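You operate a simulated robot arm through the tools that you are given. There is no shell and no other tool. Be economical: measure what you need, move in short steps, check, and stop when the job is done.

You are at the controls of a simulated robot arm. One attempt, no reset.

Task
Take the lint roller and leave it on the sunset print.

Only the result counts: the job must be done as asked and must still hold three seconds after the hand-in. Knocking over, shifting, dropping, spilling or breaking anything else fails it.

Robot
A 6-joint arm with a two-finger parallel gripper, fixed in place. Base frame: the origin is at the foot of the arm, x ahead of it, y to its left, z up; the work surface is at about z = 0. Lengths are in cm, angles in rad, forces in N, time in s.
With the tool pointing down near the work surface it reaches from about 12 to 50 cm from the base axis. Its first joint turns from -1.257 to 1.257 rad. Payload 0.65 kg.
The tool frame sits at the grasp point between the pads (the TCP): z along the fingers, y along the line on which they close. The tips reach 2.5 cm beyond it. Largest opening 7.6 cm; finger width 1.8, thickness 1; the body of the gripper, 3.6 by 7.8 cm, starts 4.5 cm behind the TCP.
Orientation is told as [roll, pitch, yaw] about the base's x, y, z axes, in that order, counted from this pose: with the fingers straight down and closing along the base's y, the tool's x points along the base's -x, its y along +y and its z along -z.

Tools
- The arm moves only by the tool step_arm. Its argument "rows" is a list of rows, each a list of 6 numbers: the shift along the base's x, y, z in cm, then the turn, a rotation vector about the base's x, y, z in rad. In form: [[x, y, z, rx, ry, rz], ...]. A call has 1 to 10 rows; each row is the pose to reach, as a shift and turn from the pose commanded when the call began. "grip" is the finger opening in cm, from 0 to 7.6, set as the call begins (left out, the last holds). A row lasts 0.2 s, in which the tool goes at most 5 cm and 0.15 rad; a call with a longer step from one row to the next is refused whole, and so is a gripper value outside its range. Where a pose cannot be reached the arm comes as near as it can. A force on the tool above 40 N (or 10 N above the force at the start of the call, whichever is more), or a blocked arm, ends the call early, and 0.2 s more pass. Each finger travels about 10.8 cm/s and halts on what it meets, pressing with about 38 N; the grip force reading is that of the motor and also rises with nothing between the fingers. The clock runs only during rows and for 0.2 s after the last one: add rows that repeat a pose to give the fingers time. It gives the time, the measured TCP pose, the force on the tool (base axes), the opening and the grip force at its end, in the units of the frame above (readings bear some noise).
- Cameras (640 x 400 px; columns grow to the right, rows downward): "scene" is fixed at [3.44, 27.08, 39.16]; the picture's right is [-0.87, -0.49, 0.00], its down [-0.30, 0.54, -0.78] and it looks along [0.38, -0.68, -0.62] (base axes); focal length 218 px, centre (320, 200). "wrist" rides on the gripper at [5.8, 1.1, -8.1] in the tool frame; the picture's right is [-0.18, 0.98, 0.00], its down [-0.75, -0.14, -0.64] and it looks along [-0.63, -0.12, 0.77] (tool axes); focal length 243 px, centre (320, 200). There is no depth. A picture from a camera that has moved, and an enlarged one, comes with that camera's place and axes in the base frame and with its lens. The place of the scene camera against the robot may be out by one fixed shift of up to 1.8 cm in any direction.
- camera(camera): a new picture of that camera. No time passes.
- inspect(camera, box): a new picture of the part [left, top, right, bottom] of that camera's present view, enlarged. No time passes.
- hand_in(): hands the job in; it is judged then, once.

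Work in short steps. Places have to be worked out from the pictures, the camera data and where the tool is seen: move nearer, look again, correct. Check each grasp and each placing, and mend what went wrong. You have 90 turns and 36 pictures in all, those below and enlarged ones among them. Open the gripper and draw the arm clear of the work before you hand the job in, unless the task says otherwise; then end with one line.

The tools are called after "Call:" by a JSON object that holds its "name" and its "arguments". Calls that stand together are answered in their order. step_arm: Moves the arm, as the interface text tells. Its arguments: {"type":"object","properties":{"rows":{"type":"array"},"grip":{"type":"number"}},"required":["rows"]} The other tools are called the same way: camera (camera) takes a picture; inspect (camera, box) takes an enlarged picture of a part of a camera's view; hand_in () hands the job in.

At the start:

```text
time: 0.0
tcp_pos: [32.31, 3.86, 26.5]
tool_rot: [0.001, -0.003, 0.001]
ft_force: [-0.5, -0.9, -0.3]
grip_width: 7.6
grasp_force: 0.0
```

scene: 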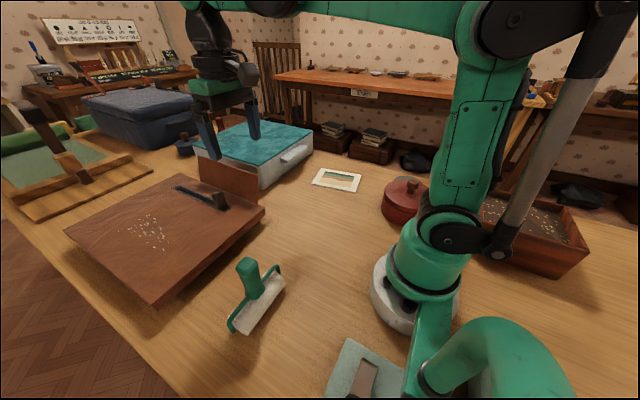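
wrist: 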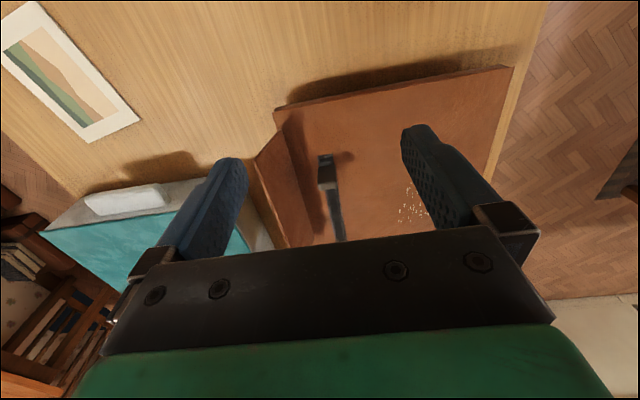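

The lint roller looks to be near (23, 15) and the print near (28, -28). I'll take an enlarged look at both.

Call:
{"name": "inspect", "arguments": {"camera": "scene", "box": [200, 240, 312, 350]}}

Call:
{"name": "inspect", "arguments": {"camera": "scene", "box": [260, 130, 440, 240]}}

```text
3.64 times, centred on (256, 295) of scene
camera zoom: at [3.44, 27.08, 39.16], right [-0.87, -0.49, 0.0], down [-0.3, 0.54, -0.78], along [0.38, -0.68, -0.62], focal length 794 px, centre (553, -146)
```

zoom: 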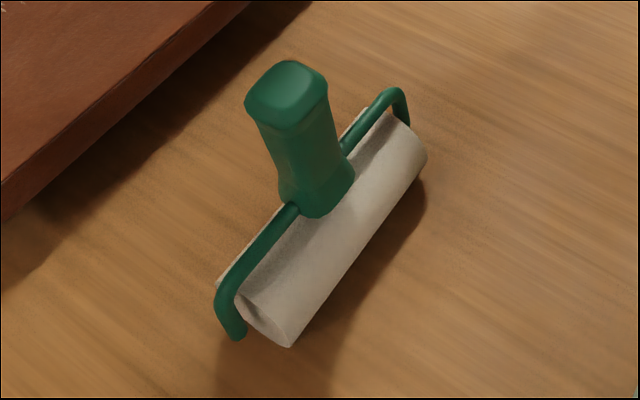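

```text
3.56 times, centred on (350, 185) of scene
camera zoom: at [3.44, 27.08, 39.16], right [-0.87, -0.49, 0.0], down [-0.3, 0.54, -0.78], along [0.38, -0.68, -0.62], focal length 776 px, centre (213, 253)
```

zoom: 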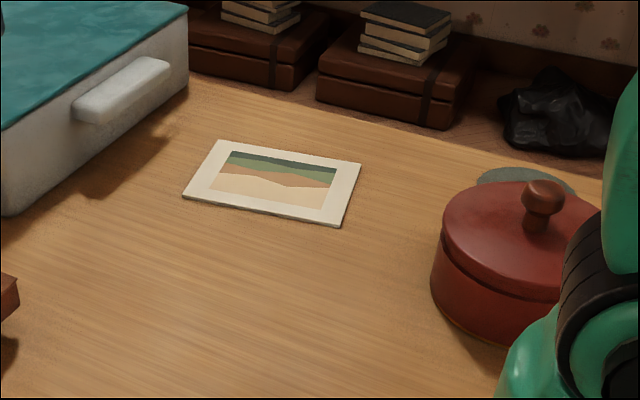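

The roller stands with its handle upright at about (21.5, 16), its axis roughly along y. The print is centred near (27.7, -28) and is about 14 x 10 cm. I'll move above the roller and look with the wrist camera.

Call:
{"name": "step_arm", "arguments": {"rows": [[-2.5, 3, -1, 0, 0, 0], [-5, 6, -2, 0, 0, 0], [-7.5, 9, -3, 0, 0, 0], [-10.8, 12.1, -4, 0, 0, 0], [-10.8, 12.1, -4, 0, 0, 0]], "grip": 7.6}}

Call:
{"name": "camera", "arguments": {"camera": "wrist"}}

Call:
{"name": "camera", "arguments": {"camera": "scene"}}

```text
time: 1.2
tcp_pos: [21.15, 16.07, 22.57]
tool_rot: [0.0, -0.002, -0.002]
ft_force: [0.1, -0.5, 0.8]
grip_width: 7.59
grasp_force: 0.1
```

```text
31 pictures are left
camera wrist: at [15.34, 17.18, 30.64], right [0.18, 0.98, 0.0], down [0.75, -0.14, 0.64], along [0.63, -0.12, -0.77], focal length 243 px, centre (320, 200)
```

wrist: 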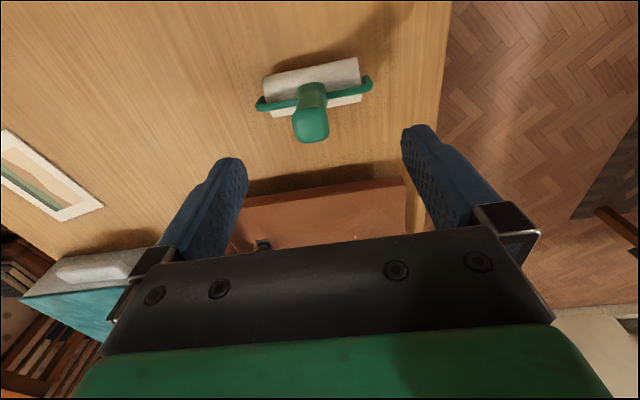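

```text
30 pictures are left
```

scene: 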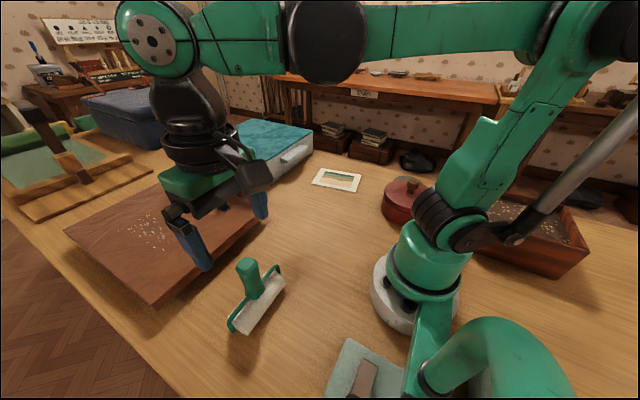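

From the wrist view, the handle top is near (23.4, 14.9) at z about 11. I'll shift over it and come down a little, still above the top, for a second look.

Call:
{"name": "step_arm", "arguments": {"rows": [[1, -0.6, -2.5, 0, 0, 0], [2, -1.1, -5, 0, 0, 0], [2, -1.1, -5, 0, 0, 0]]}}

Call:
{"name": "camera", "arguments": {"camera": "wrist"}}

Call:
{"name": "inspect", "arguments": {"camera": "scene", "box": [160, 190, 320, 350]}}

```text
time: 2.0
tcp_pos: [23.34, 14.76, 17.67]
tool_rot: [0.001, -0.001, 0.0]
ft_force: [0.3, -0.4, 0.2]
grip_width: 7.57
grasp_force: 0.1
```

```text
29 pictures are left
camera wrist: at [17.46, 15.87, 25.6], right [0.18, 0.98, 0.0], down [0.75, -0.14, 0.64], along [0.63, -0.12, -0.77], focal length 243 px, centre (320, 200)
```

wrist: 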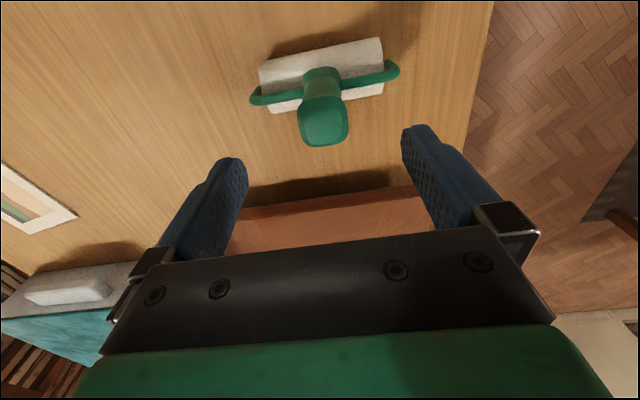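

```text
2.50 times, centred on (240, 270) of scene
camera zoom: at [3.44, 27.08, 39.16], right [-0.87, -0.49, 0.0], down [-0.3, 0.54, -0.78], along [0.38, -0.68, -0.62], focal length 546 px, centre (520, 25)
```

zoom: 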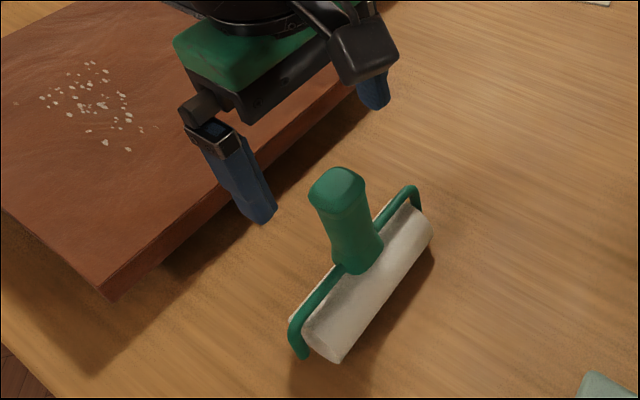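

Combining both views, the handle is near (23.4, 14.9) with its top at z about 10.3 and the frame along y, so yaw 0 suits. I'll descend partway and check that the fingers straddle it.

Call:
{"name": "step_arm", "arguments": {"rows": [[0, 0.1, -2, 0, 0, 0], [0, 0.1, -4, 0, 0, 0], [0, 0.1, -6, 0, 0, 0], [0, 0.1, -6, 0, 0, 0]]}}

Call:
{"name": "camera", "arguments": {"camera": "wrist"}}

Call:
{"name": "inspect", "arguments": {"camera": "scene", "box": [180, 210, 320, 350]}}

```text
time: 3.0
tcp_pos: [23.55, 15.11, 11.68]
tool_rot: [0.002, -0.002, 0.0]
ft_force: [-0.5, 0.9, 0.3]
grip_width: 7.6
grasp_force: 0.0
```

```text
27 pictures are left
camera wrist: at [17.62, 16.06, 19.71], right [0.18, 0.98, 0.0], down [0.75, -0.14, 0.64], along [0.63, -0.12, -0.77], focal length 243 px, centre (320, 200)
```

wrist: 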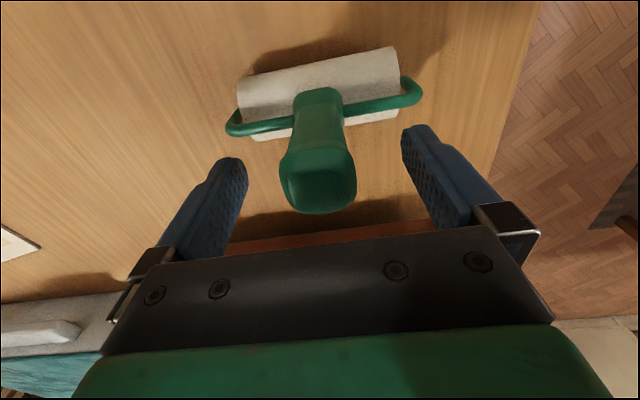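

```text
2.86 times, centred on (250, 280) of scene
camera zoom: at [3.44, 27.08, 39.16], right [-0.87, -0.49, 0.0], down [-0.3, 0.54, -0.78], along [0.38, -0.68, -0.62], focal length 624 px, centre (520, -29)
```

zoom: 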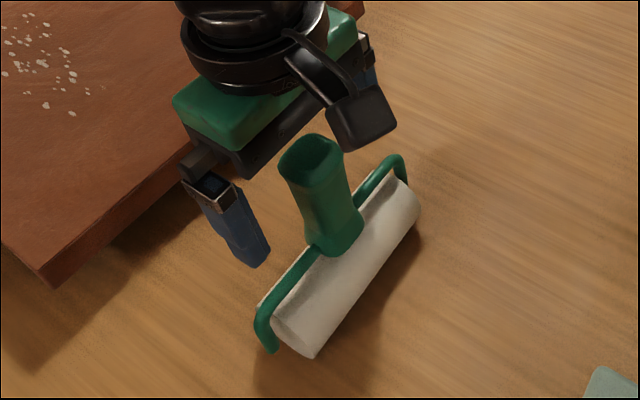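

Triangulating again puts the handle top at about (22.9, 15.0, 12.1), so the fingers are about 0.7 cm too far ahead. I'll shift back, go down to z about 9.3, then check before closing.

Call:
{"name": "step_arm", "arguments": {"rows": [[-0.7, -0.05, 0, 0, 0, 0], [-0.7, -0.05, -1.2, 0, 0, 0], [-0.7, -0.05, -2.4, 0, 0, 0], [-0.7, -0.05, -2.4, 0, 0, 0]]}}

Call:
{"name": "camera", "arguments": {"camera": "wrist"}}

Call:
{"name": "inspect", "arguments": {"camera": "scene", "box": [180, 210, 320, 350]}}

```text
time: 4.0
tcp_pos: [22.75, 14.9, 9.16]
tool_rot: [0.001, -0.001, 0.002]
ft_force: [-0.4, -0.7, -0.2]
grip_width: 7.61
grasp_force: 0.0
```

```text
25 pictures are left
camera wrist: at [16.89, 16.04, 17.21], right [0.18, 0.98, 0.0], down [0.75, -0.14, 0.64], along [0.63, -0.12, -0.77], focal length 243 px, centre (320, 200)
```

wrist: 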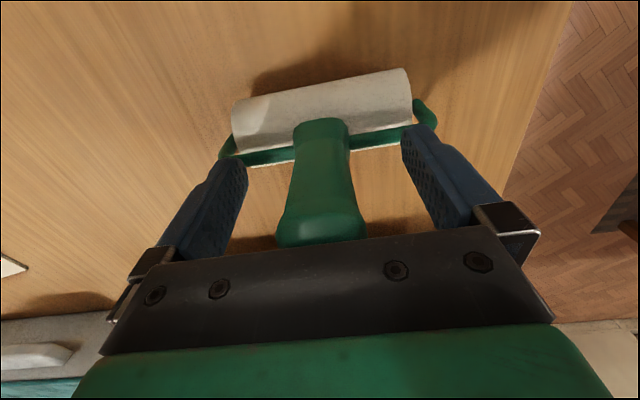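

```text
2.86 times, centred on (250, 280) of scene
camera zoom: at [3.44, 27.08, 39.16], right [-0.87, -0.49, 0.0], down [-0.3, 0.54, -0.78], along [0.38, -0.68, -0.62], focal length 624 px, centre (520, -29)
```

zoom: 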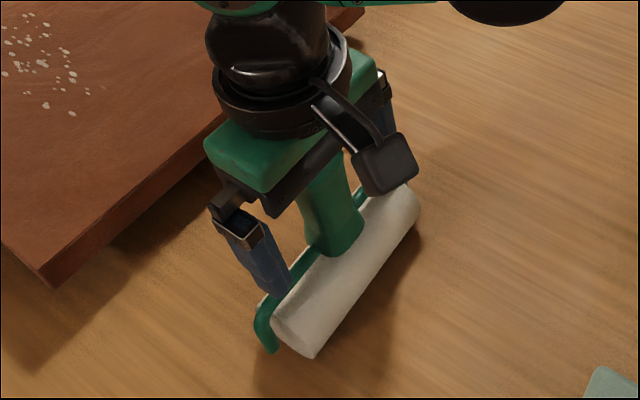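

The fingers straddle the handle well, which sits perhaps 0.3 cm further ahead. I'll nudge forward and close on it.

Call:
{"name": "step_arm", "arguments": {"rows": [[0.3, 0.05, 0, 0, 0, 0], [0.3, 0.05, 0, 0, 0, 0]]}}

Call:
{"name": "step_arm", "arguments": {"rows": [[0, 0, 0, 0, 0, 0], [0, 0, 0, 0, 0, 0], [0, 0, 0, 0, 0, 0]], "grip": 1.0}}

Call:
{"name": "camera", "arguments": {"camera": "wrist"}}

```text
time: 4.6
tcp_pos: [23.16, 15.02, 9.17]
tool_rot: [0.002, -0.003, 0.002]
ft_force: [-0.7, 0.0, -0.8]
grip_width: 7.59
grasp_force: 0.1
```

```text
time: 5.4
tcp_pos: [23.22, 14.91, 9.29]
tool_rot: [0.001, -0.003, 0.003]
ft_force: [0.3, 0.9, 1.4]
grip_width: 2.58
grasp_force: 38.4
```

```text
23 pictures are left
camera wrist: at [17.21, 16.1, 17.23], right [0.18, 0.98, 0.0], down [0.75, -0.14, 0.64], along [0.63, -0.12, -0.77], focal length 243 px, centre (320, 200)
```

wrist: 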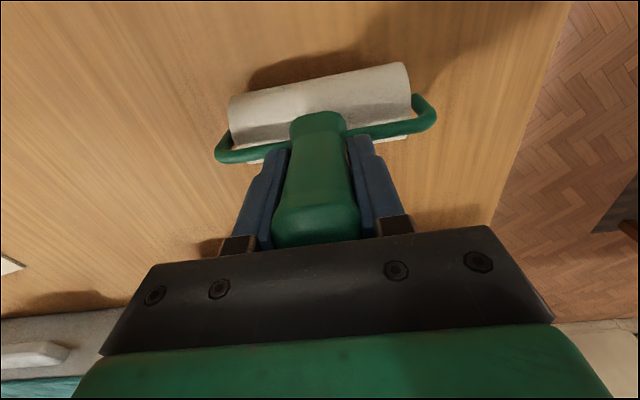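

The fingers have stopped at 2.58 cm at full force, so the handle is held. I'll lift it 8 cm and check.

Call:
{"name": "step_arm", "arguments": {"rows": [[0, 0, 1, 0, 0, 0], [0, 0, 3, 0, 0, 0], [0, 0, 5, 0, 0, 0], [0, 0, 8, 0, 0, 0], [0, 0, 8, 0, 0, 0]]}}

Call:
{"name": "camera", "arguments": {"camera": "wrist"}}

Call:
{"name": "camera", "arguments": {"camera": "scene"}}

```text
time: 6.6
tcp_pos: [23.13, 15.06, 17.17]
tool_rot: [0.002, -0.001, 0.002]
ft_force: [-1.1, 0.1, -1.4]
grip_width: 2.53
grasp_force: 38.4
```

```text
22 pictures are left
camera wrist: at [17.26, 16.13, 25.21], right [0.18, 0.98, 0.0], down [0.75, -0.14, 0.64], along [0.63, -0.12, -0.77], focal length 243 px, centre (320, 200)
```

wrist: 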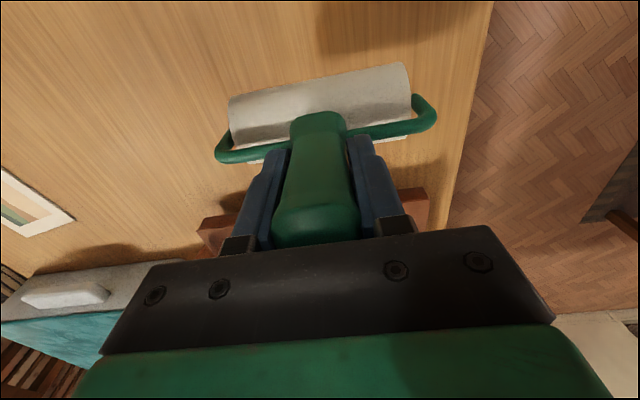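

```text
21 pictures are left
```

scene: 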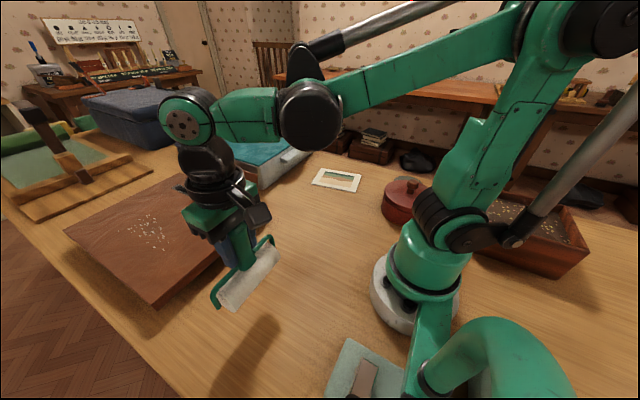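

The roller is held firmly. I'll swing it toward the print while turning it about -1.36 rad to match the print's long side, and stop short at y about -17 for a look.

Call:
{"name": "step_arm", "arguments": {"rows": [[0.4, -3.2, 0.4, 0, 0, -0.136], [0.8, -6.4, 0.8, 0, 0, -0.272], [1.2, -9.6, 1.2, 0, 0, -0.408], [1.6, -12.8, 1.6, 0, 0, -0.544], [2.0, -16, 2, 0, 0, -0.68], [2.4, -19.2, 2, 0, 0, -0.816], [2.8, -22.4, 2, 0, 0, -0.952], [3.2, -25.6, 2, 0, 0, -1.088], [3.6, -28.8, 2, 0, 0, -1.224], [4, -32, 2, 0, 0, -1.36]]}}

Call:
{"name": "camera", "arguments": {"camera": "wrist"}}

Call:
{"name": "camera", "arguments": {"camera": "scene"}}

```text
time: 8.8
tcp_pos: [27.16, -17.04, 19.16]
tool_rot: [0.001, -0.001, -1.36]
ft_force: [-0.2, -0.1, -2.0]
grip_width: 2.57
grasp_force: 38.6
```

```text
20 pictures are left
camera wrist: at [26.99, -11.12, 27.17], right [1.0, 0.02, 0.0], down [0.02, -0.77, 0.64], along [0.02, -0.64, -0.77], focal length 243 px, centre (320, 200)
```

wrist: 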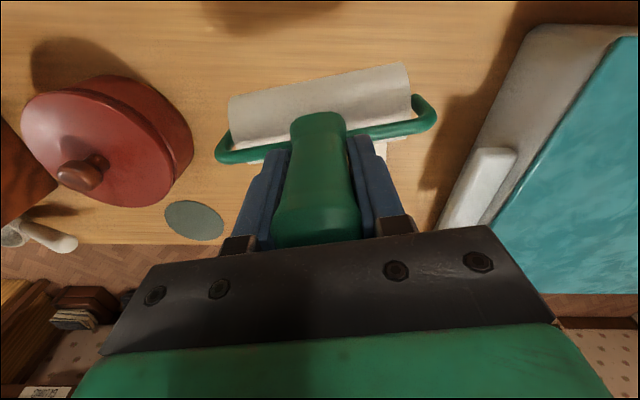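

```text
19 pictures are left
```

scene: 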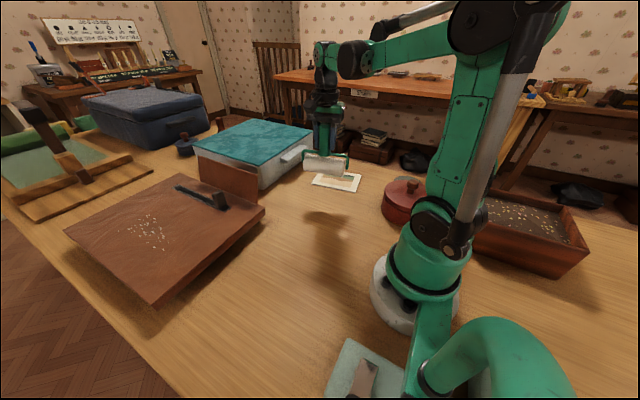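

From the early wrist views, the print's corners triangulate consistently to (21.3, -25.7), (35.4, -23.4) and (37.1, -33.7). That puts its centre at (29.2, -29.7), with the long side at about 9°. The roller sits about 0.8 cm to the camera side of the TCP, so I'm aiming the TCP at (29.3, -30.4) and lowering partway.

Call:
{"name": "step_arm", "arguments": {"rows": [[0.7, -4.4, 0, 0, 0, -0.02], [1.4, -8.8, 0, 0, 0, -0.04], [2.1, -13.3, 0, 0, 0, -0.05], [2.1, -13.3, -3.5, 0, 0, -0.05], [2.1, -13.3, -6, 0, 0, -0.05], [2.1, -13.3, -6, 0, 0, -0.05]]}}

Call:
{"name": "camera", "arguments": {"camera": "wrist"}}

Call:
{"name": "inspect", "arguments": {"camera": "scene", "box": [260, 100, 420, 220]}}

```text
time: 10.2
tcp_pos: [29.27, -30.29, 13.3]
tool_rot: [0.001, -0.003, -1.407]
ft_force: [-0.2, 0.2, -2.1]
grip_width: 2.56
grasp_force: 38.3
```

```text
18 pictures are left
camera wrist: at [29.34, -24.31, 21.32], right [1.0, -0.02, 0.0], down [-0.02, -0.77, 0.64], along [-0.01, -0.64, -0.77], focal length 243 px, centre (320, 200)
```

wrist: 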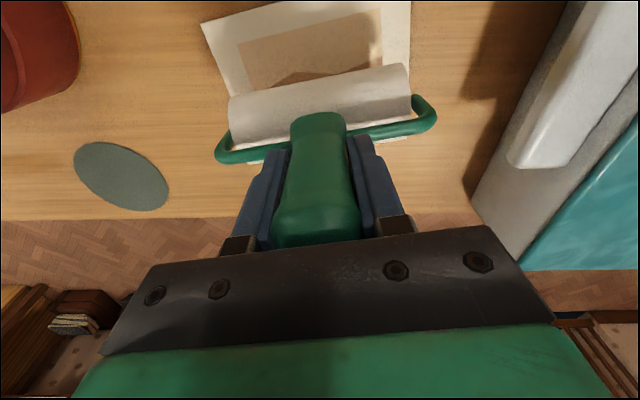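

```text
3.33 times, centred on (340, 160) of scene
camera zoom: at [3.44, 27.08, 39.16], right [-0.87, -0.49, 0.0], down [-0.3, 0.54, -0.78], along [0.38, -0.68, -0.62], focal length 728 px, centre (253, 333)
```

zoom: 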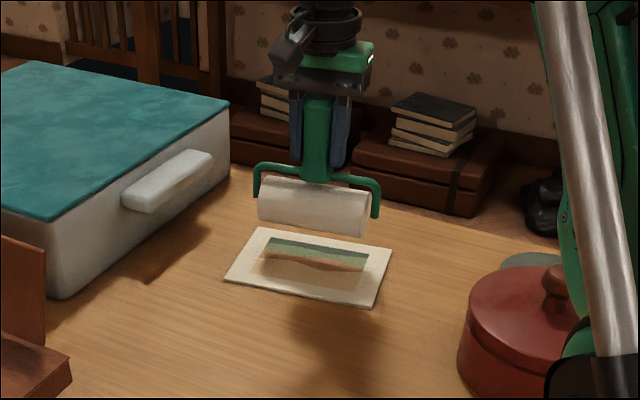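

The print's corners agree with my estimate, and the roller is aligned above it. I'll lower to just above the expected contact height, about z 9.5.

Call:
{"name": "step_arm", "arguments": {"rows": [[0, 0, -1.5, 0, 0, 0], [0, 0, -3, 0, 0, 0], [0, 0, -3.6, 0, 0, 0], [0, 0, -3.6, 0, 0, 0]]}}

Call:
{"name": "inspect", "arguments": {"camera": "scene", "box": [270, 120, 410, 220]}}

```text
time: 11.2
tcp_pos: [29.31, -30.27, 9.71]
tool_rot: [0.002, -0.003, -1.407]
ft_force: [-0.1, -0.5, -2.7]
grip_width: 2.55
grasp_force: 37.4
```

```text
4.00 times, centred on (340, 170) of scene
camera zoom: at [3.44, 27.08, 39.16], right [-0.87, -0.49, 0.0], down [-0.3, 0.54, -0.78], along [0.38, -0.68, -0.62], focal length 874 px, centre (240, 320)
```

zoom: 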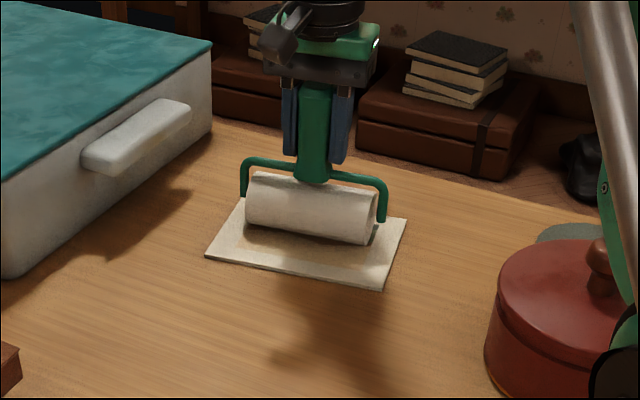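

The roller is just above the print and well inside its outline. I'll lower in tiny steps until the force shows contact.

Call:
{"name": "step_arm", "arguments": {"rows": [[0, 0, -0.15, 0, 0, 0], [0, 0, -0.25, 0, 0, 0], [0, 0, -0.25, 0, 0, 0]]}}

```text
time: 12.0
tcp_pos: [29.17, -30.26, 9.46]
tool_rot: [0.003, -0.001, -1.408]
ft_force: [2.8, 0.9, 35.1]
grip_width: 2.55
grasp_force: 37.8
```

Contact is clear, with 35 N upward. I'll ease up slightly to relieve the load.

Call:
{"name": "step_arm", "arguments": {"rows": [[0, 0, 0.1, 0, 0, 0], [0, 0, 0.1, 0, 0, 0]]}}

```text
time: 12.6
tcp_pos: [29.07, -30.34, 9.53]
tool_rot: [0.002, -0.002, -1.41]
ft_force: [1.9, 0.6, 6.6]
grip_width: 2.59
grasp_force: 38.0
```

The roller is resting on the print with a light load. I'll open partly and gently first.

Call:
{"name": "step_arm", "arguments": {"rows": [[0, 0, 0, 0, 0, 0], [0, 0, 0, 0, 0, 0], [0, 0, 0, 0, 0, 0]], "grip": 4.5}}

Call:
{"name": "camera", "arguments": {"camera": "wrist"}}

Call:
{"name": "inspect", "arguments": {"camera": "scene", "box": [270, 120, 410, 220]}}

```text
time: 13.4
tcp_pos: [29.31, -30.32, 9.5]
tool_rot: [0.002, -0.003, -1.408]
ft_force: [1.3, -0.6, -0.7]
grip_width: 4.48
grasp_force: 0.1
```

```text
15 pictures are left
camera wrist: at [29.27, -24.33, 17.5], right [1.0, -0.02, 0.0], down [-0.02, -0.77, 0.64], along [-0.01, -0.64, -0.77], focal length 243 px, centre (320, 200)
```

wrist: 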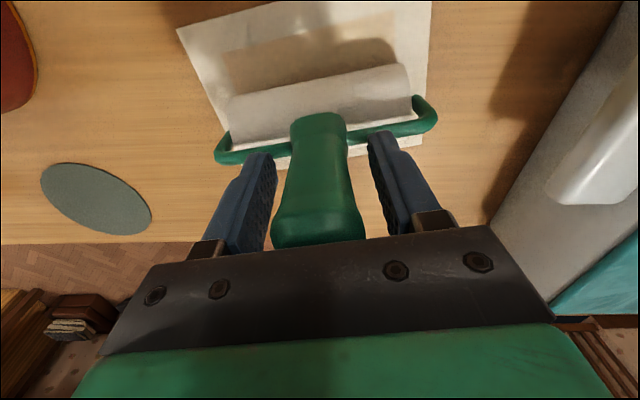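

```text
4.00 times, centred on (340, 170) of scene
camera zoom: at [3.44, 27.08, 39.16], right [-0.87, -0.49, 0.0], down [-0.3, 0.54, -0.78], along [0.38, -0.68, -0.62], focal length 874 px, centre (240, 320)
```

zoom: 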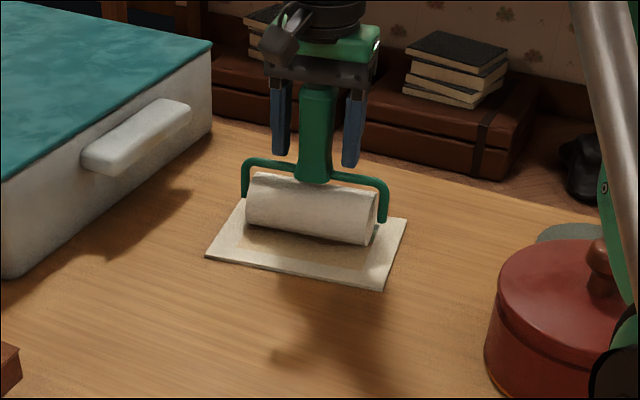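

The roller stands on its own, centred on the print near y -29.6. I'll open fully and rise straight up.

Call:
{"name": "step_arm", "arguments": {"rows": [[0, 0, 0, 0, 0, 0], [0, 0, 0, 0, 0, 0], [0, 0, 1.5, 0, 0, 0], [0, 0, 4, 0, 0, 0], [0, 0, 8, 0, 0, 0], [0, 0, 12, 0, 0, 0]], "grip": 7.6}}

Call:
{"name": "step_arm", "arguments": {"rows": [[0, 4.5, 0, 0, 0, 0], [0, 9, 0, 0, 0, 0], [0, 13.5, 0, 0, 0, 0], [0, 18, 0, 0, 0, 0], [0, 18, 0, 0, 0, 0], [0, 18, 0, 0, 0, 0]]}}

Call:
{"name": "camera", "arguments": {"camera": "scene"}}

Call:
{"name": "inspect", "arguments": {"camera": "scene", "box": [270, 120, 410, 220]}}

Call:
{"name": "camera", "arguments": {"camera": "wrist"}}

```text
time: 14.8
tcp_pos: [29.28, -30.41, 21.51]
tool_rot: [0.004, 0.0, -1.409]
ft_force: [-0.3, 1.0, 0.2]
grip_width: 7.61
grasp_force: 0.1
```

```text
time: 16.2
tcp_pos: [29.15, -12.19, 21.48]
tool_rot: [0.003, -0.001, -1.41]
ft_force: [0.3, -0.1, 0.9]
grip_width: 7.6
grasp_force: 0.0
```

```text
13 pictures are left
```

scene: 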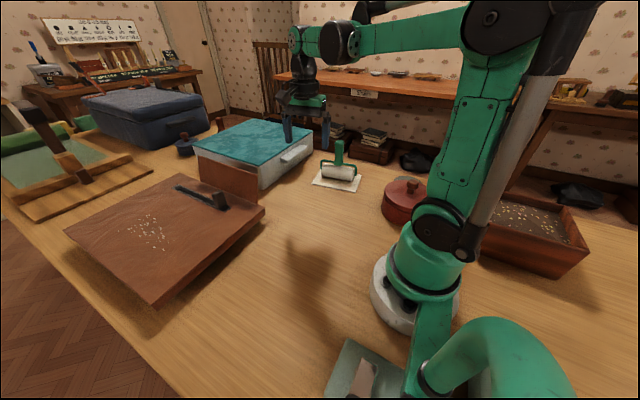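

```text
4.00 times, centred on (340, 170) of scene
camera zoom: at [3.44, 27.08, 39.16], right [-0.87, -0.49, 0.0], down [-0.3, 0.54, -0.78], along [0.38, -0.68, -0.62], focal length 874 px, centre (240, 320)
```

zoom: 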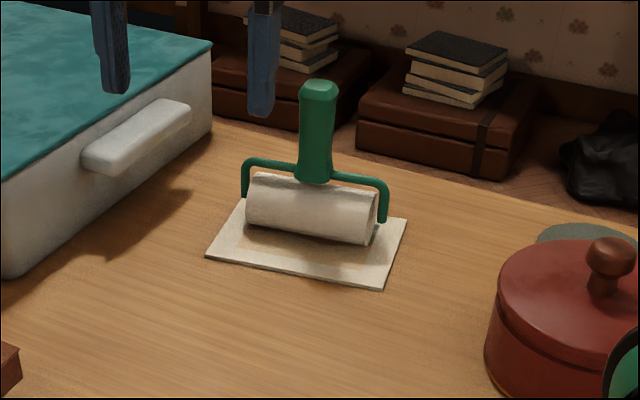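

```text
11 pictures are left
camera wrist: at [29.34, -6.31, 29.43], right [1.0, -0.02, 0.0], down [-0.02, -0.77, 0.64], along [-0.01, -0.64, -0.77], focal length 243 px, centre (320, 200)
```

wrist: 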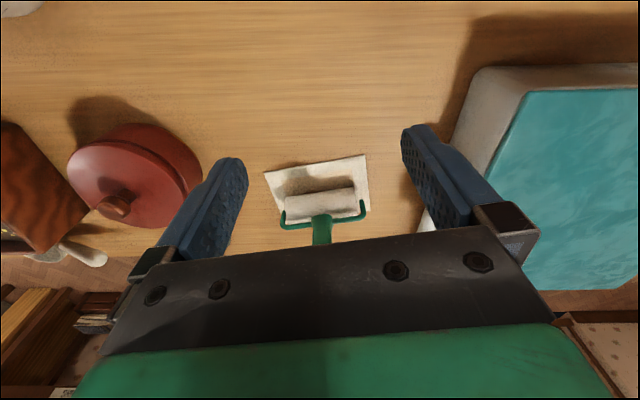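

The roller stands still on the print, the gripper is open and clear, and nothing else has moved. I'm handing in.

Call:
{"name": "hand_in", "arguments": {}}

```text
The job is handed in.
```

The lint roller is standing on the sunset print, near its centre; the gripper is open and clear, nothing else looked moved in the last pictures, and the job is handed in.
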